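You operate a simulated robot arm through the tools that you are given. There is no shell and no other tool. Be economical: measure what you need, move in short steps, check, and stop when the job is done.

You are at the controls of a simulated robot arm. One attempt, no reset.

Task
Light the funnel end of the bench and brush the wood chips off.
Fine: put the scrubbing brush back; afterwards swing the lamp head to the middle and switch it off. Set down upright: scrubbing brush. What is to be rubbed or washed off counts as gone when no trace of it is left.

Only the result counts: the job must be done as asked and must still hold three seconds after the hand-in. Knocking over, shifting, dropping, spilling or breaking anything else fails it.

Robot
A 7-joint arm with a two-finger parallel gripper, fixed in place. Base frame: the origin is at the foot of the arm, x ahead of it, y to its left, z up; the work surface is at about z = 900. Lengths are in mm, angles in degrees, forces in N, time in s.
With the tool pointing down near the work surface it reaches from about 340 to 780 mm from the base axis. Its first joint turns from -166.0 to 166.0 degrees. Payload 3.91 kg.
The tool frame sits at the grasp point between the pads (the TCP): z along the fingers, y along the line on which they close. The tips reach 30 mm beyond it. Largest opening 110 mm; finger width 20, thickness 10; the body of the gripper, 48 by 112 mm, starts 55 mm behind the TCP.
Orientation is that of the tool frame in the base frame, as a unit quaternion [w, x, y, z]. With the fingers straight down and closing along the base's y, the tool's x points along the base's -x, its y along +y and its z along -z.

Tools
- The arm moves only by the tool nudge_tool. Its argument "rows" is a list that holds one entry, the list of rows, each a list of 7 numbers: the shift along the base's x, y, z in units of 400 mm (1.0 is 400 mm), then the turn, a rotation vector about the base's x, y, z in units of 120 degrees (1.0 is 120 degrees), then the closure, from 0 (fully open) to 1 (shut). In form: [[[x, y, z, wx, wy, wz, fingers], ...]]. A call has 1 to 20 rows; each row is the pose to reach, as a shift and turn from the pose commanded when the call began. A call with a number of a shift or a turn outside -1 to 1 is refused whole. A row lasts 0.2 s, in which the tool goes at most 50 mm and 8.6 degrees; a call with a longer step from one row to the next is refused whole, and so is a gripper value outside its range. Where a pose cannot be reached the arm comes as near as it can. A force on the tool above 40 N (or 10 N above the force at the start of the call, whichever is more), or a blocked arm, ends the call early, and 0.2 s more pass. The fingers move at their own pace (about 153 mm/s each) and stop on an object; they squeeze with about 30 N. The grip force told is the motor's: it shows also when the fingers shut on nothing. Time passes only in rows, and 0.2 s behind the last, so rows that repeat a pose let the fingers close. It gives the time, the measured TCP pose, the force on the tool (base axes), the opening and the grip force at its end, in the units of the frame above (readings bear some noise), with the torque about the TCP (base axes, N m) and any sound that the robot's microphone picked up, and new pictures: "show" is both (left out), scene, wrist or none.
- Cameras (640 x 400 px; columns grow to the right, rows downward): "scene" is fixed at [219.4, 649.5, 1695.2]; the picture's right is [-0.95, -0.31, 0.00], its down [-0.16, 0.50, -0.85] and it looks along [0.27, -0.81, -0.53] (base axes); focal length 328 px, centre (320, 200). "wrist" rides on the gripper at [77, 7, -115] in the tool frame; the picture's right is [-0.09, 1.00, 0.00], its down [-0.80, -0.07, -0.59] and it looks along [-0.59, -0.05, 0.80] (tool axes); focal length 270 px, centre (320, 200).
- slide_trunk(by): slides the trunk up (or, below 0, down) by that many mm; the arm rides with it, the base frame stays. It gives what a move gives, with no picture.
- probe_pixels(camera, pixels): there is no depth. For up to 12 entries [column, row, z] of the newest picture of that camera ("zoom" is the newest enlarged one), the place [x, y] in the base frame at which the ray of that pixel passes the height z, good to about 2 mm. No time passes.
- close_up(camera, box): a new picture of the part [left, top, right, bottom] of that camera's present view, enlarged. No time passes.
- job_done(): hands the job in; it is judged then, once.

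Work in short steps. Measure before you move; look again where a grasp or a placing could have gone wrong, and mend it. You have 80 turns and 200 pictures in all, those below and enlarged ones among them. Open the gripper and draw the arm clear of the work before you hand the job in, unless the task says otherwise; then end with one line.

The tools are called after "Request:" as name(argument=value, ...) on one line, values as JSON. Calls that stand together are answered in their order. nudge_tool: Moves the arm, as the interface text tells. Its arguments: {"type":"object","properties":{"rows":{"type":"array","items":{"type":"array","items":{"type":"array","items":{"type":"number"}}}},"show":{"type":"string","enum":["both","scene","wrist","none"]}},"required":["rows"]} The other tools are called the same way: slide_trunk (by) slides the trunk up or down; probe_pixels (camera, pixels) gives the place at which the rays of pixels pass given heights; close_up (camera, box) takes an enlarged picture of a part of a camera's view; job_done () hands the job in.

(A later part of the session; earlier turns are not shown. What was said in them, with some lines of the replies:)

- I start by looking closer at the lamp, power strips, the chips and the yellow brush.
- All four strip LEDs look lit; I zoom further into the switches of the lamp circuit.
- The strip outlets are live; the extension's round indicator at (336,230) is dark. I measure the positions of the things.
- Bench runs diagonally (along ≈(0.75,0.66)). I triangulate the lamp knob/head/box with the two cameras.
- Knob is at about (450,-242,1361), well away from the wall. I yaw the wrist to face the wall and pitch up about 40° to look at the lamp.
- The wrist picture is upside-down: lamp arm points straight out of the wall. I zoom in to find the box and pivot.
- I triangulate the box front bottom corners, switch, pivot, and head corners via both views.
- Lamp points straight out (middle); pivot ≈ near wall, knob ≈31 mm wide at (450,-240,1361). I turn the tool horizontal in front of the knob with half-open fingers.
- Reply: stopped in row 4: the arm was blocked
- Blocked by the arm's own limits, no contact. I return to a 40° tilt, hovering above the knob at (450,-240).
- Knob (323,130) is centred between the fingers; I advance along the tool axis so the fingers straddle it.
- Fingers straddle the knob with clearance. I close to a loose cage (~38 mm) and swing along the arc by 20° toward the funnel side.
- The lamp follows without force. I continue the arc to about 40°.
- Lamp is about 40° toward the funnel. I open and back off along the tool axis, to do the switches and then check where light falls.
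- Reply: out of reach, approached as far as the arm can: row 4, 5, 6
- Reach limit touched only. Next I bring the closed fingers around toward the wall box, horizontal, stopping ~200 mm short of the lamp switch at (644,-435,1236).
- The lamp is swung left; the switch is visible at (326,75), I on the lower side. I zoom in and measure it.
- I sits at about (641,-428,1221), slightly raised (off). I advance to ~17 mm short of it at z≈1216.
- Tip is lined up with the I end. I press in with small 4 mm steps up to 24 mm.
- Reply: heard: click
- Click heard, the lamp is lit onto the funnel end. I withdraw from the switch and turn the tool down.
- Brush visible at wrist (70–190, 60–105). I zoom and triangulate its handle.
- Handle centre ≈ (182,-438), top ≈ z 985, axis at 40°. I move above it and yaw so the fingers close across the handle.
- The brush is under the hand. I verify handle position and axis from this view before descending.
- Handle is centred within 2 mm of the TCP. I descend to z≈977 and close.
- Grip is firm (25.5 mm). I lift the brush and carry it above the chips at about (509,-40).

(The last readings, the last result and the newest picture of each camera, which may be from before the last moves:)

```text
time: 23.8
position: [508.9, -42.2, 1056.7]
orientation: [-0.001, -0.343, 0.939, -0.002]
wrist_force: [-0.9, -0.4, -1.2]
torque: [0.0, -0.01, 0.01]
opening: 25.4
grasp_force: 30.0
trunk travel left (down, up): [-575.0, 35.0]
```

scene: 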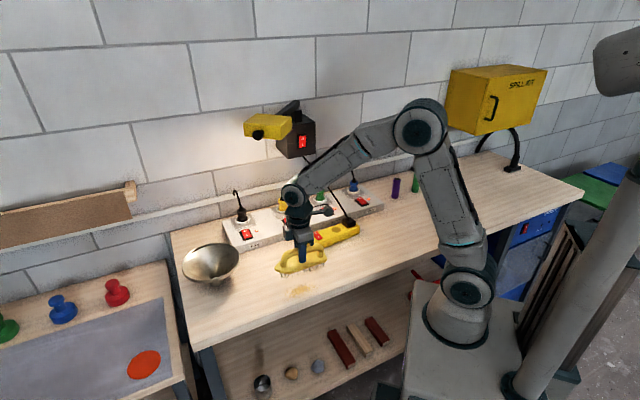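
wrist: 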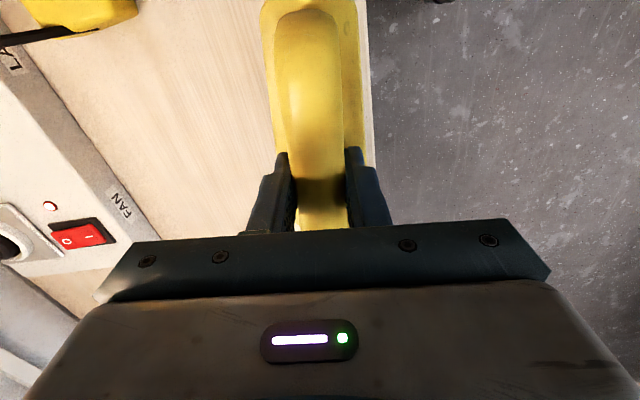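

I lower the brush to bristle contact (TCP z≈974) and scrub back and forth across the chips.

Request:
nudge_tool(rows=[[[0.07, -0.071, -0.1, 0, 0, 0, 1], [0.07, -0.071, -0.18, 0, 0, 0, 1], [0.07, -0.071, -0.207, 0, 0, 0, 1], [0.03, -0.03, -0.207, 0, 0, 0, 1], [-0.02, 0.02, -0.207, 0, 0, 0, 1], [-0.06, 0.061, -0.207, 0, 0, 0, 1], [-0.02, 0.02, -0.207, 0, 0, 0, 1], [0.03, -0.03, -0.207, 0, 0, 0, 1], [0.07, -0.071, -0.207, 0, 0, 0, 1], [0.03, -0.03, -0.207, 0, 0, 0, 1], [-0.02, 0.02, -0.207, 0, 0, 0, 1], [-0.06, 0.061, -0.207, 0, 0, 0, 1], [-0.02, 0.02, -0.207, 0, 0, 0, 1], [0.03, -0.03, -0.207, 0, 0, 0, 1], [0.07, -0.071, -0.207, 0, 0, 0, 1], [0.03, -0.03, -0.207, 0, 0, 0, 1], [-0.02, 0.02, -0.207, 0, 0, 0, 1], [-0.06, 0.061, -0.207, 0, 0, 0, 1]]])

```text
refused: row 1 steps farther than a row can; nothing moved
```

Row 1 was too long; I split it.

Request:
nudge_tool(rows=[[[0.03, -0.03, -0.07, 0, 0, 0, 1], [0.07, -0.071, -0.14, 0, 0, 0, 1], [0.07, -0.071, -0.207, 0, 0, 0, 1], [0.03, -0.03, -0.207, 0, 0, 0, 1], [-0.02, 0.02, -0.207, 0, 0, 0, 1], [-0.06, 0.061, -0.207, 0, 0, 0, 1], [-0.02, 0.02, -0.207, 0, 0, 0, 1], [0.03, -0.03, -0.207, 0, 0, 0, 1], [0.07, -0.071, -0.207, 0, 0, 0, 1], [0.03, -0.03, -0.207, 0, 0, 0, 1], [-0.02, 0.02, -0.207, 0, 0, 0, 1], [-0.06, 0.061, -0.207, 0, 0, 0, 1], [-0.02, 0.02, -0.207, 0, 0, 0, 1], [0.03, -0.03, -0.207, 0, 0, 0, 1], [0.07, -0.071, -0.207, 0, 0, 0, 1], [0.03, -0.03, -0.207, 0, 0, 0, 1], [-0.02, 0.02, -0.207, 0, 0, 0, 1], [-0.06, 0.061, -0.207, 0, 0, 0, 1]]])

Request:
close_up(camera="scene", box=[250, 230, 350, 310])

```text
time: 27.6
position: [482.4, -18.0, 974.4]
orientation: [0.0, -0.344, 0.939, -0.002]
wrist_force: [-1.2, -0.5, 7.0]
torque: [0.35, -0.42, 0.0]
opening: 25.3
grasp_force: 29.9
trunk travel left (down, up): [-575.0, 35.0]
```

scene: 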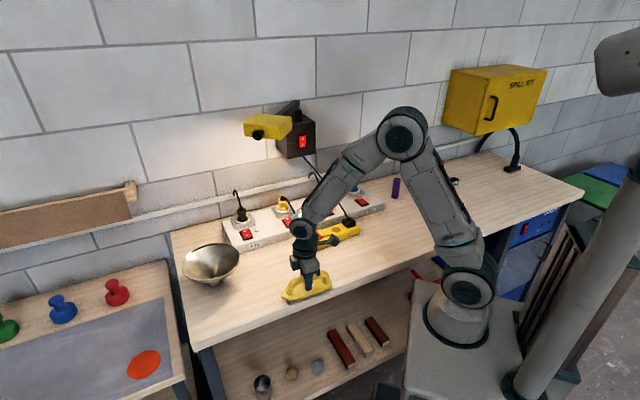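
wrist: 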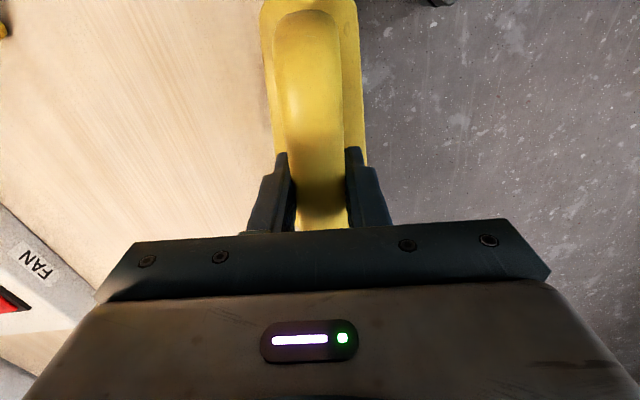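

```text
5.00 times, centred on (300, 270) of scene
```

zoom: 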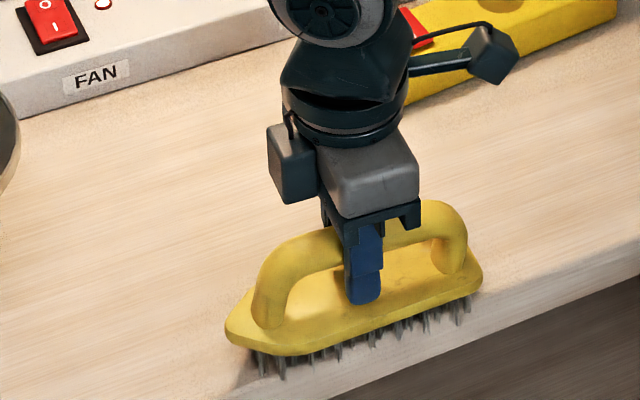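

Contact 7 N. I lift and move aside toward the brush's home to see whether any chips remain.

Request:
nudge_tool(rows=[[[0, 0, 0.1, 0, 0, 0, 1], [0, 0, 0.2, 0, 0, 0, 1], [-0.07, -0.09, 0.23, 0, 0, 0, 1], [-0.14, -0.18, 0.23, 0, 0, 0, 1], [-0.21, -0.27, 0.23, 0, 0, 0, 1], [-0.28, -0.36, 0.23, 0, 0, 0, 1]]], show="scene")

Request:
close_up(camera="scene", box=[260, 255, 340, 315])

```text
time: 29.0
position: [370.3, -164.2, 1065.3]
orientation: [0.0, -0.343, 0.939, -0.002]
wrist_force: [0.0, -0.6, -1.5]
torque: [0.03, 0.0, -0.01]
opening: 25.4
grasp_force: 29.3
trunk travel left (down, up): [-575.0, 35.0]
```

scene: 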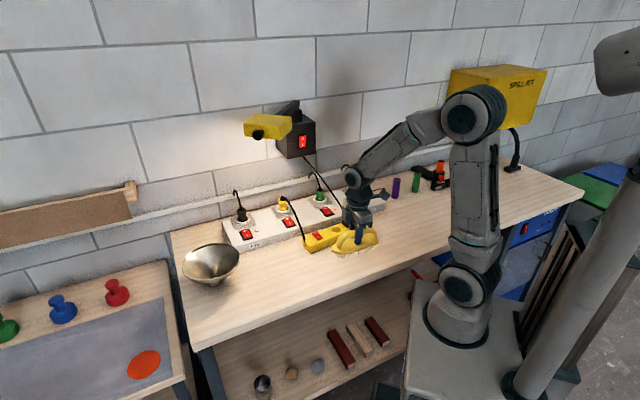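

```text
6.67 times, centred on (300, 285) of scene
```

zoom: 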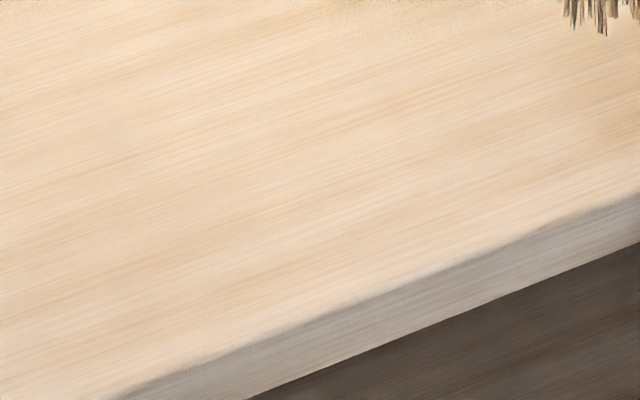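

The chip spot is clean; I check the slightly grainy area above it.

Request:
close_up(camera="scene", box=[260, 235, 340, 285])

Request:
close_up(camera="scene", box=[190, 260, 310, 335])

```text
8.00 times, centred on (300, 260) of scene
```

zoom: 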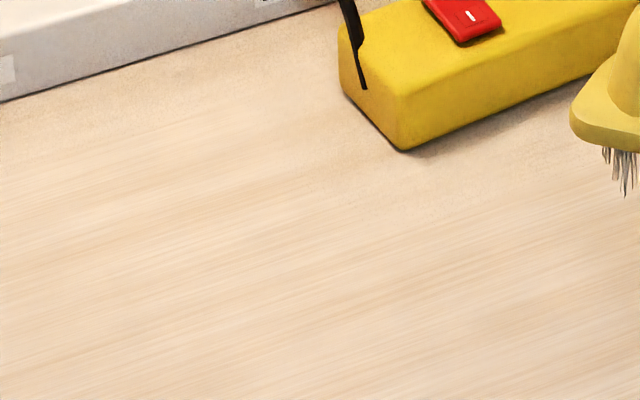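

```text
5.33 times, centred on (250, 298) of scene
```

zoom: 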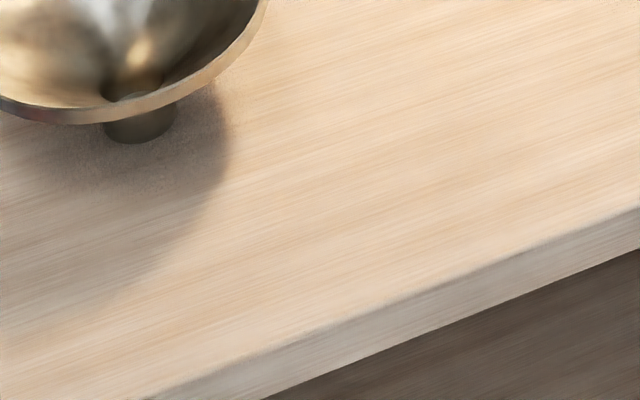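

All clean. I return the brush to its original spot (183.3,-438.9), lowering to z≈977.

Request:
nudge_tool(rows=[[[-0.0585, -0.0859, 0, 0, 0, 0, 1], [-0.117, -0.1717, 0, 0, 0, 0, 1], [-0.1755, -0.2576, 0, 0, 0, 0, 1], [-0.234, -0.3434, 0, 0, 0, 0, 1], [-0.2925, -0.4293, 0, 0, 0, 0, 1], [-0.351, -0.5151, 0, 0, 0, 0, 1], [-0.4095, -0.601, 0, 0, 0, 0, 1], [-0.4675, -0.6868, 0, 0, 0, 0, 1], [-0.4675, -0.6868, -0.1, 0, 0, 0, 1], [-0.4675, -0.6868, -0.18, 0, 0, 0, 1], [-0.4675, -0.6868, -0.21, 0, 0, 0, 1], [-0.4675, -0.6868, -0.222, 0, 0, 0, 1], [-0.4675, -0.6868, -0.222, 0, 0, 0, 1]]])

```text
time: 31.8
position: [184.6, -437.9, 978.1]
orientation: [0.001, -0.344, 0.939, -0.003]
wrist_force: [-0.6, 0.4, -0.7]
torque: [-0.03, 0.0, 0.04]
opening: 25.4
grasp_force: 30.1
trunk travel left (down, up): [-575.0, 35.0]
```

scene: 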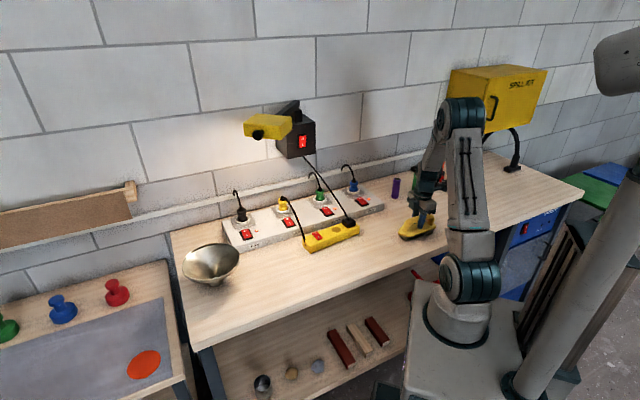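
wrist: 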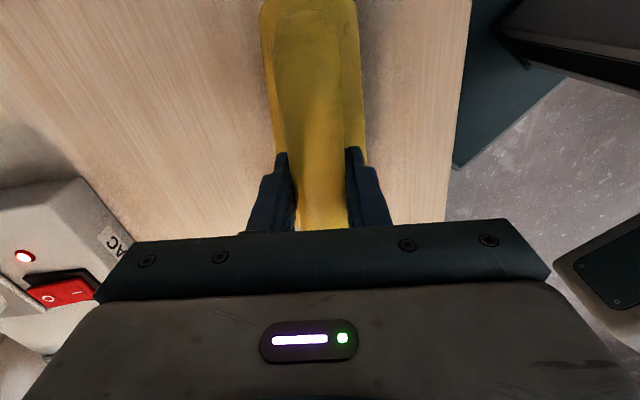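

Almost no contact yet at z 978; I lower about 2.5 mm more, then release and rise.

Request:
nudge_tool(rows=[[[-0.002, -0.002, -0.003, 0, 0, 0, 1], [-0.002, -0.002, -0.006, 0, 0, 0, 1], [-0.002, -0.002, -0.006, 0, 0, 0, 1]]], show="none")

```text
time: 32.6
position: [183.1, -437.1, 974.5]
orientation: [0.0, -0.344, 0.939, -0.002]
wrist_force: [-0.7, 0.4, -0.8]
torque: [-0.02, 0.02, 0.02]
opening: 25.4
grasp_force: 30.0
trunk travel left (down, up): [-575.0, 35.0]
```

Still the free weight only; I lower in 1 mm steps.

Request:
nudge_tool(rows=[[[0, 0, -0.0025, 0, 0, 0, 1], [0, 0, -0.0025, 0, 0, 0, 1]]], show="none")

```text
time: 33.2
position: [183.7, -438.1, 974.2]
orientation: [0.0, -0.344, 0.939, -0.003]
wrist_force: [-0.4, 0.2, 2.1]
torque: [0.12, -0.17, -0.02]
opening: 25.3
grasp_force: 29.9
trunk travel left (down, up): [-575.0, 35.0]
```

Contact (2 N). I release and rise.

Request:
nudge_tool(rows=[[[0, 0, 0, 0, 0, 0, 0.7], [0, 0, 0, 0, 0, 0, 0.3], [0, 0, 0, 0, 0, 0, 0], [0, 0, 0.08, 0, 0, 0, 0], [0, 0, 0.19, 0, 0, 0, 0], [0, 0, 0.3, 0, 0, 0, 0]]])

Request:
close_up(camera="scene", box=[385, 200, 449, 250])

```text
time: 34.6
position: [182.2, -437.3, 1095.6]
orientation: [-0.001, -0.344, 0.939, -0.001]
wrist_force: [0.1, 0.0, -0.3]
torque: [0.02, -0.02, -0.01]
opening: 109.8
grasp_force: 0.0
trunk travel left (down, up): [-575.0, 35.0]
```

scene: 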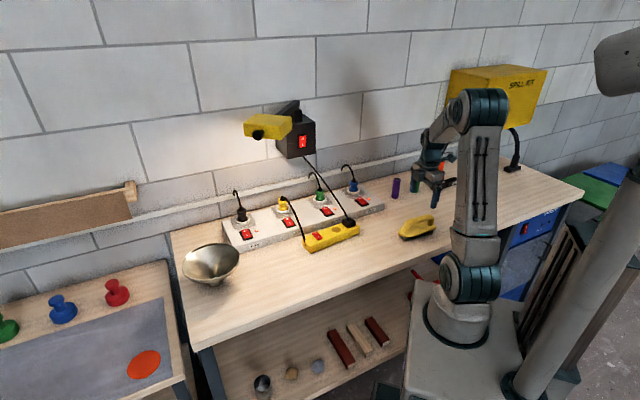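
wrist: 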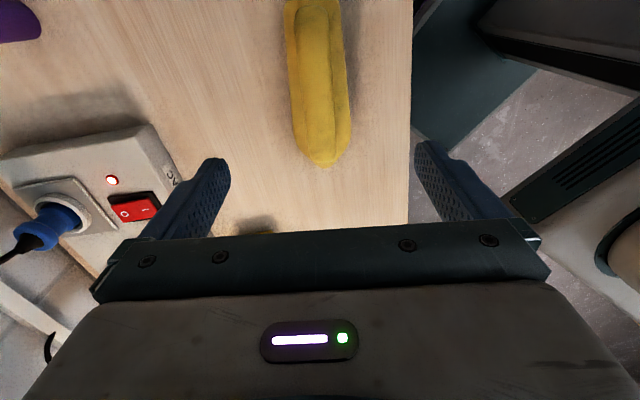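

```text
8.00 times, centred on (417, 225) of scene
```

zoom: 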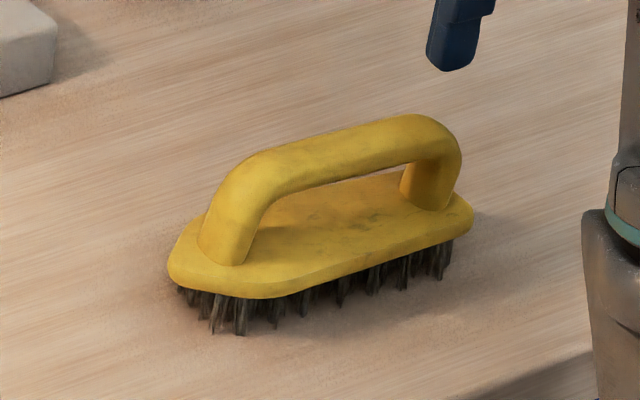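

Brush is back in place, upright. Now the lamp: I measure where the knob sits.

Request:
close_up(camera="scene", box=[230, 95, 326, 165])

Request:
probe_pixels(camera="scene", pixels=[[258, 134.5, 1355], [258, 134.5, 1361], [258, 134.5, 1367]])

```text
5.71 times, centred on (278, 130) of scene
```

zoom: 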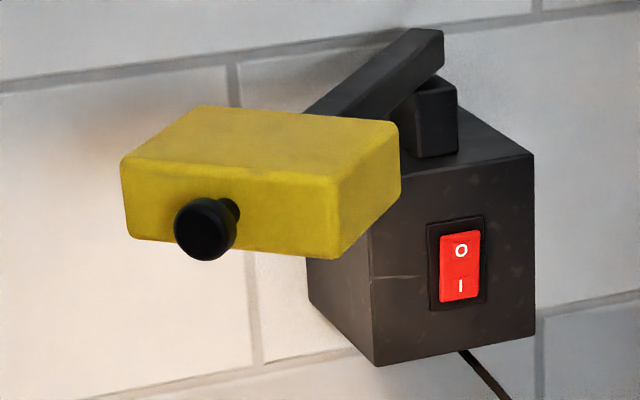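

```text
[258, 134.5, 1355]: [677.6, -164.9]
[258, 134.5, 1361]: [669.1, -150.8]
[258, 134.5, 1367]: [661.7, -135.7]
```

Knob at about (668,-149,1361), 40° off the middle. I first move to a free point (380,-150,1300), yawing back.

Request:
nudge_tool(rows=[[[0.041, 0.06, 0.042, 0, 0, -0.06, 0.5], [0.083, 0.12, 0.085, 0, 0, -0.119, 0.5], [0.124, 0.18, 0.127, 0, 0, -0.179, 0.5], [0.165, 0.239, 0.17, 0, 0, -0.239, 0.5], [0.206, 0.299, 0.212, 0, 0, -0.298, 0.5], [0.248, 0.359, 0.255, 0, 0, -0.358, 0.5], [0.289, 0.419, 0.297, 0, 0, -0.418, 0.5], [0.33, 0.479, 0.34, 0, 0, -0.477, 0.5], [0.371, 0.538, 0.382, 0, 0, -0.537, 0.5], [0.413, 0.598, 0.425, 0, 0, -0.597, 0.5], [0.454, 0.658, 0.467, 0, 0, -0.656, 0.5], [0.495, 0.718, 0.51, 0, 0, -0.716, 0.5]]], show="none")

```text
time: 37.2
position: [381.0, -149.7, 1299.1]
orientation: [-0.002, 0.39, 0.921, -0.002]
wrist_force: [-0.1, 0.6, 0.1]
torque: [-0.02, -0.02, -0.01]
opening: 55.0
grasp_force: 0.1
trunk travel left (down, up): [-575.0, 35.0]
```

Now on to a pose 70 mm in front of the knob with the former tilt and yaw.

Request:
nudge_tool(rows=[[[0.0875, 0.056, 0.025, -0.039, -0.0171, -0.0399, 0.5], [0.175, 0.1125, 0.05, -0.078, -0.0342, -0.0798, 0.5], [0.2625, 0.169, 0.075, -0.1169, -0.0513, -0.1197, 0.5], [0.35, 0.225, 0.1, -0.1559, -0.0685, -0.1596, 0.5], [0.438, 0.23, 0.117, -0.1949, -0.0856, -0.1995, 0.5], [0.526, 0.235, 0.134, -0.2339, -0.1027, -0.2394, 0.5], [0.614, 0.24, 0.151, -0.2728, -0.1198, -0.2793, 0.5], [0.7025, 0.245, 0.1675, -0.3118, -0.1369, -0.3192, 0.5]]])

```text
time: 39.0
position: [666.5, -50.7, 1362.7]
orientation: [0.246, 0.64, 0.688, -0.237]
wrist_force: [0.5, -0.5, -0.3]
torque: [-0.03, 0.02, -0.01]
opening: 54.9
grasp_force: 0.1
trunk travel left (down, up): [-575.0, 35.0]
```

scene: 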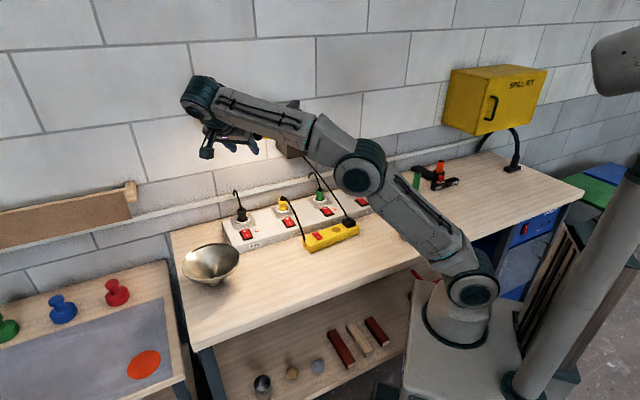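
wrist: 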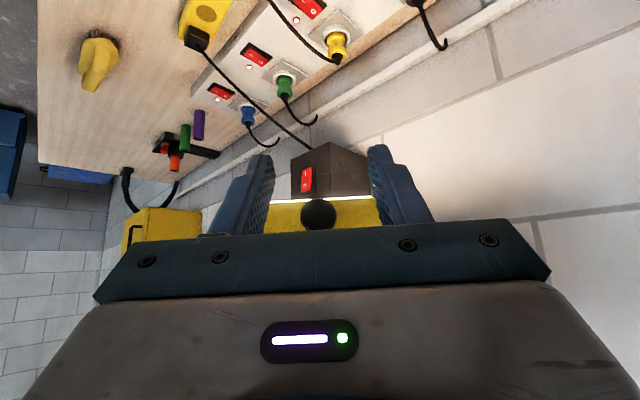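

Knob (318,213) is centred between the fingers. I advance 70 mm so they straddle it.

Request:
nudge_tool(rows=[[[0.002, -0.06, 0.003, 0, 0, 0, 0.5], [0.003, -0.12, 0.006, 0, 0, 0, 0.5], [0.004, -0.176, 0.009, 0, 0, 0, 0.5], [0.004, -0.176, 0.009, 0, 0, 0, 0.66], [0.004, -0.176, 0.009, 0, 0, 0, 0.66]]])

```text
time: 40.2
position: [664.7, -122.8, 1368.7]
orientation: [0.248, 0.639, 0.689, -0.236]
wrist_force: [0.3, 0.8, -0.2]
torque: [0.03, 0.0, 0.0]
opening: 37.5
grasp_force: 0.1
trunk travel left (down, up): [-575.0, 35.0]
```

scene: 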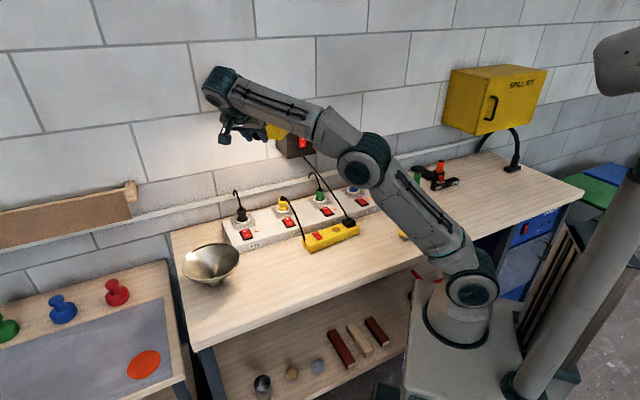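
wrist: 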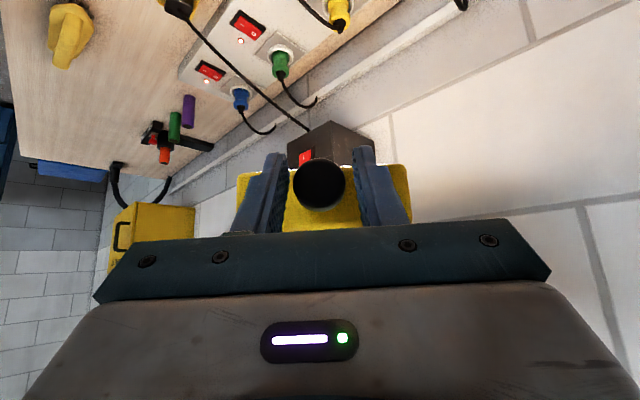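

Caged again. I swing the lamp back along the arc to the middle, and close on the knob at the end to centre it.

Request:
nudge_tool(rows=[[[-0.0638, -0.0073, -0.002, 0, 0, 0.0333, 0.66], [-0.1265, -0.0188, -0.002, 0, 0, 0.0667, 0.66], [-0.1885, -0.035, -0.002, 0, 0, 0.1, 0.66], [-0.2493, -0.055, -0.002, 0, 0, 0.1333, 0.66], [-0.3085, -0.0798, -0.002, 0, 0, 0.1667, 0.66], [-0.3658, -0.1083, -0.002, 0, 0, 0.2, 0.66], [-0.421, -0.1408, -0.002, 0, 0, 0.2333, 0.66], [-0.4738, -0.177, -0.002, 0, 0, 0.2667, 0.66], [-0.5238, -0.217, -0.002, 0, 0, 0.3, 0.66], [-0.571, -0.2603, -0.002, 0, 0, 0.3333, 0.66], [-0.571, -0.2603, -0.002, 0, 0, 0.3333, 0.66]]])

```text
time: 42.6
position: [435.3, -228.5, 1367.3]
orientation: [0.312, 0.366, 0.866, -0.138]
wrist_force: [0.7, 0.7, -1.4]
torque: [0.0, 0.01, -0.02]
opening: 37.4
grasp_force: 0.1
trunk travel left (down, up): [-575.0, 35.0]
```

scene: 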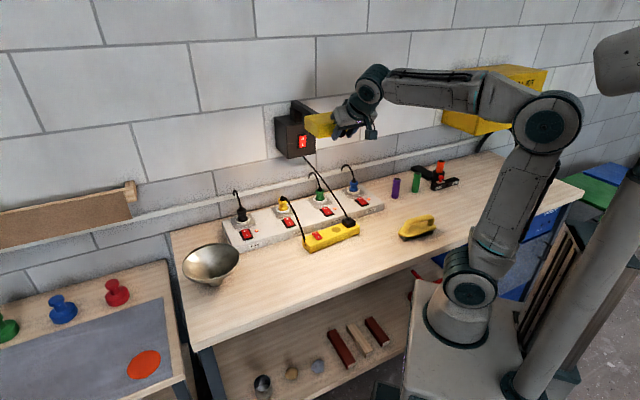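
wrist: 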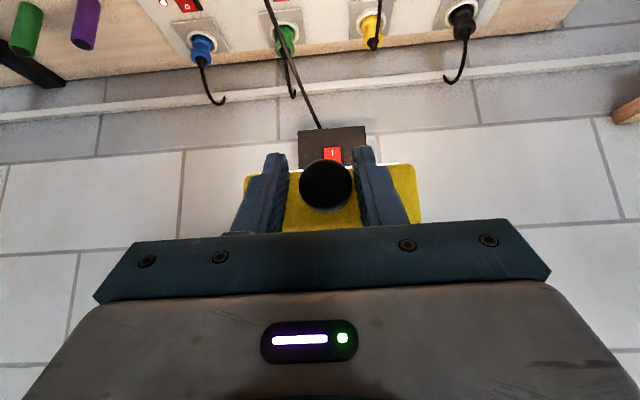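

Knob now sits within ~1–2 mm of its initial place. I open and back off along the tool axis, then compare.

Request:
nudge_tool(rows=[[[0, 0, 0, 0, 0, 0, 0.5], [0, 0, 0, 0, 0, 0, 0.5], [-0.03, 0.03, 0.051, 0, 0, 0, 0.5], [-0.06, 0.06, 0.102, 0, 0, 0, 0.5], [-0.0894, 0.091, 0.153, 0, 0, 0, 0.5], [-0.13, 0.13, 0.2, 0, 0, 0, 1]]])

Request:
close_up(camera="scene", box=[265, 90, 361, 165])

```text
time: 44.0
position: [382.6, -175.8, 1448.5]
orientation: [0.312, 0.366, 0.866, -0.138]
wrist_force: [0.4, -0.1, 0.6]
torque: [-0.02, 0.03, 0.04]
opening: 0.3
grasp_force: 29.7
trunk travel left (down, up): [-575.0, 35.0]
```

scene: 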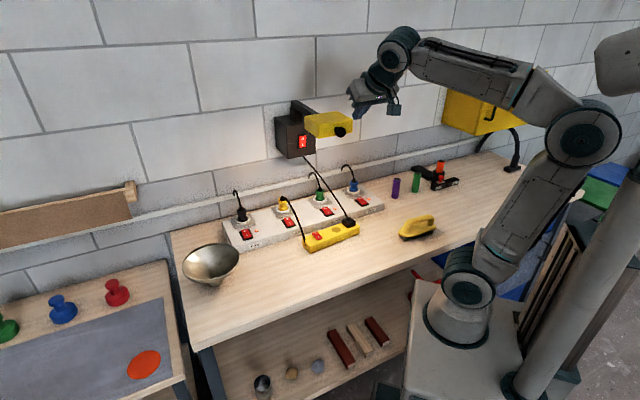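
wrist: 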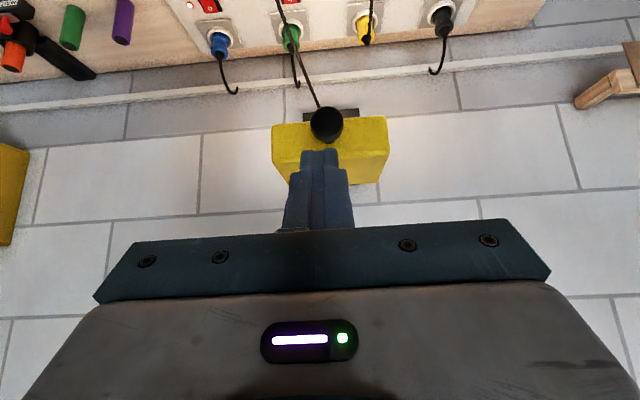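

```text
5.33 times, centred on (313, 128) of scene
```

zoom: 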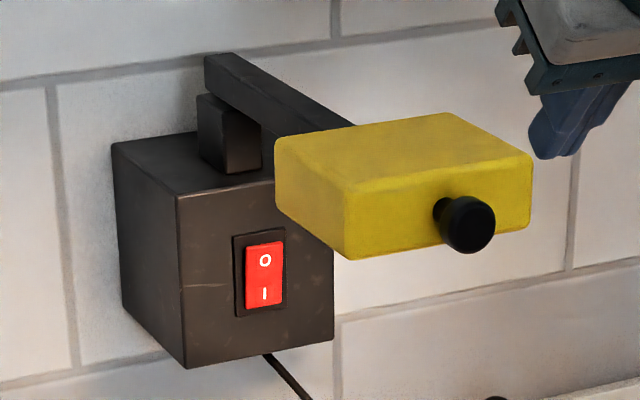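

Lamp picture matches the initial middle view. Now to switch off: I come from the clamp side and slightly below, so the wrist clears the lamp head, to a pre-press pose near (476,-358,1214).

Request:
nudge_tool(rows=[[[-0.0195, -0.0585, -0.074, -0.0118, -0.0184, 0.0077, 1], [-0.039, -0.117, -0.148, -0.0237, -0.0368, 0.0154, 1], [-0.0585, -0.1755, -0.222, -0.0355, -0.0551, 0.023, 1], [-0.078, -0.234, -0.296, -0.0473, -0.0735, 0.0307, 1], [-0.0975, -0.2925, -0.37, -0.0591, -0.0919, 0.0384, 1], [-0.056, -0.3128, -0.397, -0.0887, -0.1379, 0.0576, 1], [-0.0145, -0.333, -0.424, -0.1183, -0.1838, 0.0768, 1], [0.027, -0.3533, -0.451, -0.1479, -0.2298, 0.096, 1], [0.0685, -0.3735, -0.478, -0.1774, -0.2757, 0.1152, 1], [0.11, -0.3938, -0.505, -0.207, -0.3217, 0.1344, 1], [0.1515, -0.414, -0.532, -0.2366, -0.3676, 0.1536, 1], [0.193, -0.4343, -0.559, -0.2661, -0.4136, 0.1728, 1], [0.2345, -0.4545, -0.586, -0.2957, -0.4595, 0.192, 1]]])

Request:
close_up(camera="scene", box=[265, 80, 425, 180])

```text
time: 46.8
position: [478.0, -357.3, 1212.6]
orientation: [0.78, 0.109, 0.599, -0.141]
wrist_force: [0.8, 0.0, 0.5]
torque: [0.01, 0.02, 0.06]
opening: 0.1
grasp_force: 30.3
trunk travel left (down, up): [-575.0, 35.0]
```

scene: 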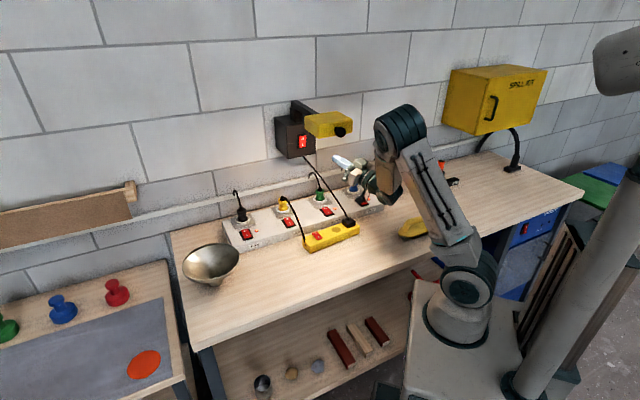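
wrist: 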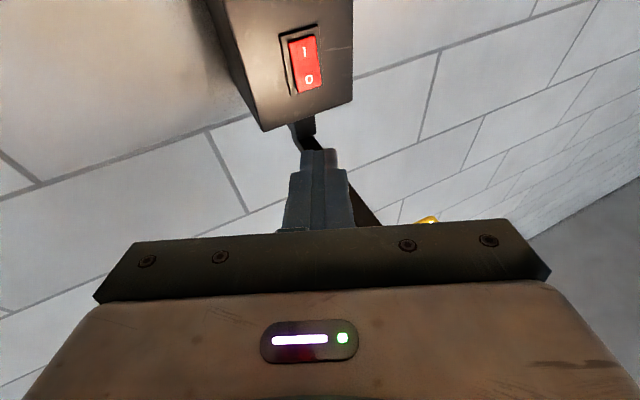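

```text
4.00 times, centred on (345, 130) of scene
```

zoom: 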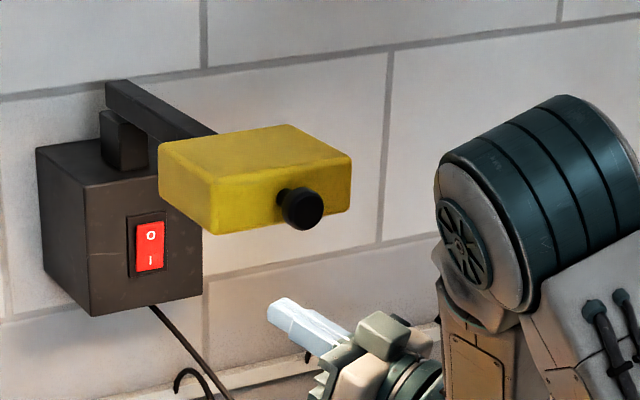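

Clear so far. I advance 110 mm along the tool axis toward the O end.

Request:
nudge_tool(rows=[[[0.062, -0.023, 0.018, 0, 0, 0, 1], [0.125, -0.046, 0.0355, 0, 0, 0, 1], [0.187, -0.07, 0.053, 0, 0, 0, 1], [0.249, -0.093, 0.071, 0, 0, 0, 1], [0.249, -0.093, 0.071, 0, 0, 0, 1]]])

Request:
close_up(camera="scene", box=[265, 80, 425, 180])

Request:
close_up(camera="wrist", box=[240, 70, 400, 230])

```text
time: 48.0
position: [578.6, -394.6, 1241.0]
orientation: [0.781, 0.108, 0.598, -0.141]
wrist_force: [-0.9, -0.5, 0.1]
torque: [0.02, 0.0, -0.07]
opening: 0.0
grasp_force: 29.5
trunk travel left (down, up): [-575.0, 35.0]
```

scene: 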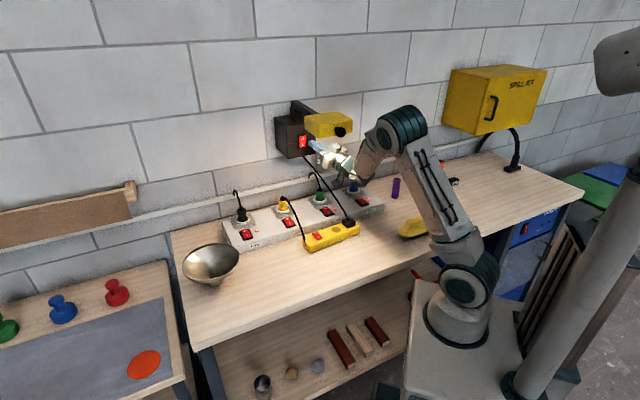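
wrist: 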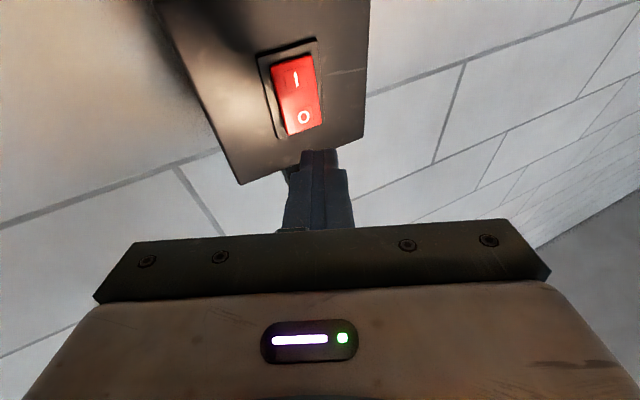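

```text
4.00 times, centred on (345, 130) of scene
```

zoom: 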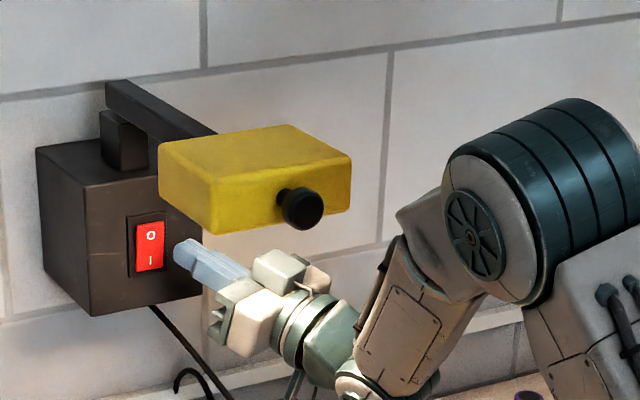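

```text
2.50 times, centred on (320, 150) of wrist
```

zoom: 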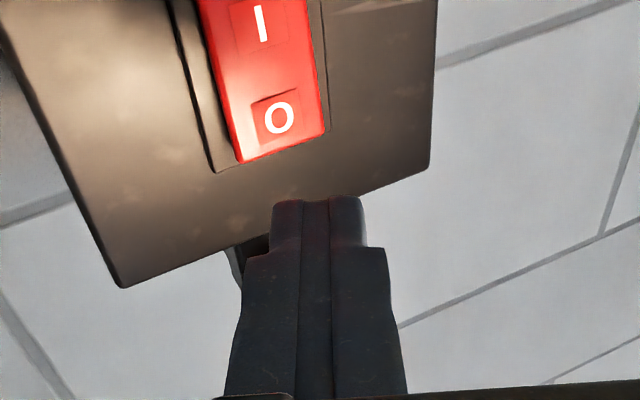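

Aligned below-front of O. I move the last 28 mm up to contact, then press in small steps.

Request:
nudge_tool(rows=[[[0.0325, -0.012, 0.014, 0, 0, 0, 1], [0.065, -0.0235, 0.0275, 0, 0, 0, 1], [0.072, -0.0306, 0.0275, 0, 0, 0, 1], [0.079, -0.0378, 0.0275, 0, 0, 0, 1], [0.086, -0.0449, 0.0275, 0, 0, 0, 1], [0.093, -0.052, 0.0275, 0, 0, 0, 1], [0.093, -0.052, 0.0275, 0, 0, 0, 1]]])

Request:
close_up(camera="scene", box=[275, 100, 355, 160])

```text
time: 49.6
position: [615.5, -415.3, 1252.0]
orientation: [0.781, 0.108, 0.599, -0.14]
wrist_force: [-0.1, 0.0, 0.4]
torque: [-0.02, -0.04, -0.01]
opening: 0.3
grasp_force: 30.0
trunk travel left (down, up): [-575.0, 35.0]
heard: click
```

scene: 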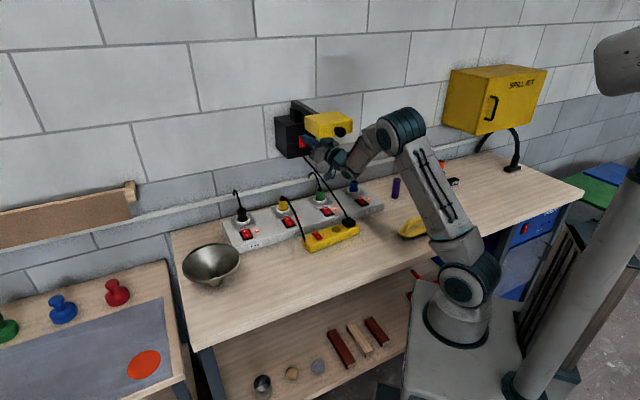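
wrist: 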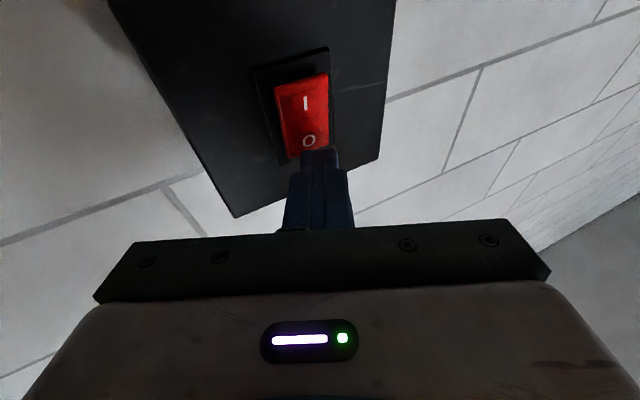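

```text
6.67 times, centred on (315, 130) of scene
```

zoom: 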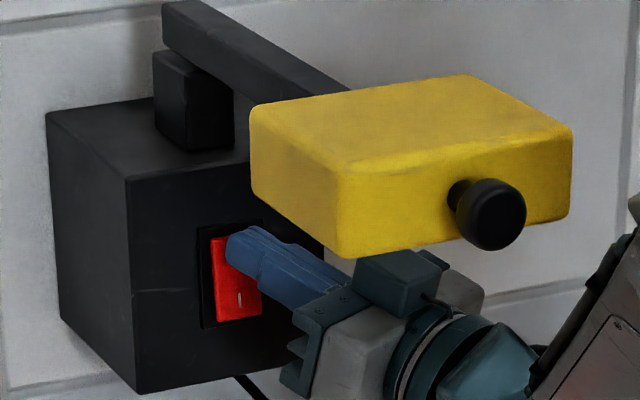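

Click heard, light off. I retract along the same path and withdraw, opening the gripper.

Request:
nudge_tool(rows=[[[-0.028, 0.0285, 0, 0, 0, 0, 1], [-0.107, 0.058, -0.025, 0, 0, 0, 1], [-0.186, 0.087, -0.05, 0, 0, 0, 1], [-0.265, 0.116, -0.075, 0, 0, 0, 1], [-0.344, 0.145, -0.099, 0, 0, 0, 1], [-0.3855, 0.165, -0.072, 0.0296, 0.046, -0.0192, 0.8], [-0.427, 0.1855, -0.045, 0.0591, 0.0919, -0.0384, 0.5], [-0.4685, 0.206, -0.018, 0.0887, 0.1379, -0.0576, 0.2], [-0.51, 0.226, 0.009, 0.1183, 0.1838, -0.0768, 0], [-0.5515, 0.246, 0.036, 0.1479, 0.2298, -0.096, 0], [-0.593, 0.2665, 0.063, 0.1774, 0.2757, -0.1152, 0], [-0.6345, 0.287, 0.09, 0.207, 0.3217, -0.1344, 0], [-0.676, 0.307, 0.117, 0.2366, 0.3676, -0.1536, 0]]])

Request:
close_up(camera="scene", box=[265, 90, 361, 165])

Request:
close_up(camera="scene", box=[180, 180, 460, 320])

```text
time: 52.4
position: [341.7, -292.7, 1298.2]
orientation: [0.421, 0.323, 0.836, -0.142]
wrist_force: [-0.4, 0.0, 1.2]
torque: [-0.03, 0.03, 0.01]
opening: 109.8
grasp_force: 0.0
trunk travel left (down, up): [-575.0, 35.0]
```

scene: 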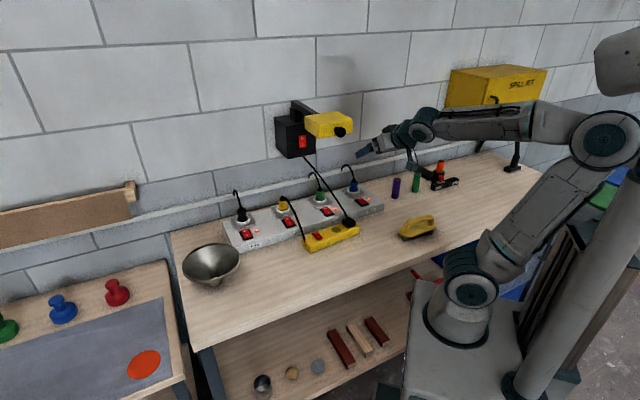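
wrist: 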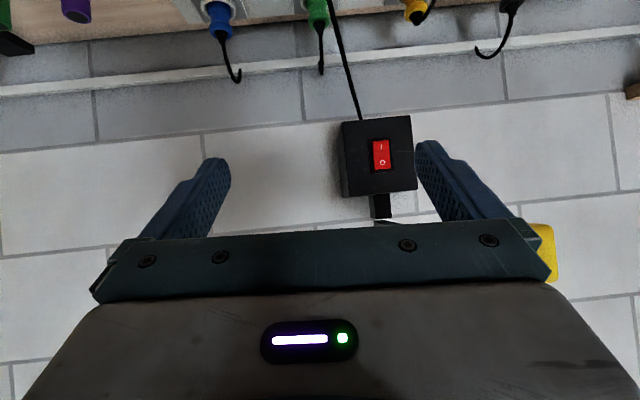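

```text
5.33 times, centred on (313, 128) of scene
```

zoom: 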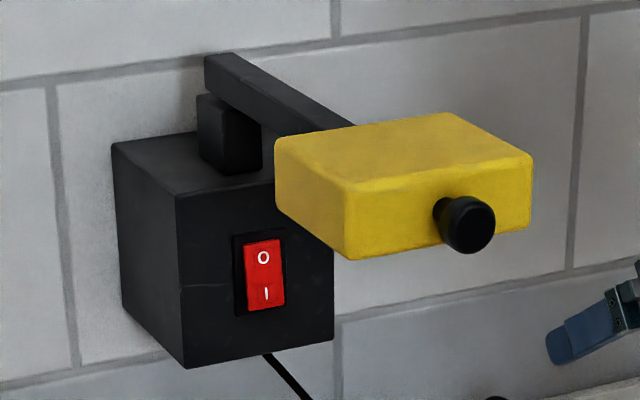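

```text
2.29 times, centred on (320, 250) of scene
```

zoom: 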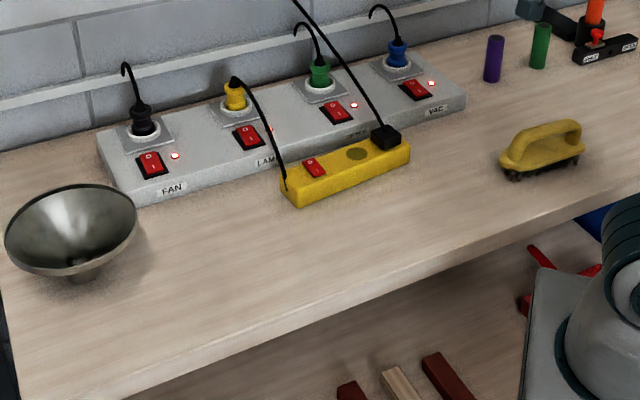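

The lamp is off and in the middle, the bench is clean, the brush is back upright, and the arm is clear. I hand in.

Request:
job_done()

```text
The job is handed in.
```

I lit the funnel end and brushed off the wood chips; close-ups show no trace of them. The brush is back upright in its place, and the lamp is in the middle and switched off.
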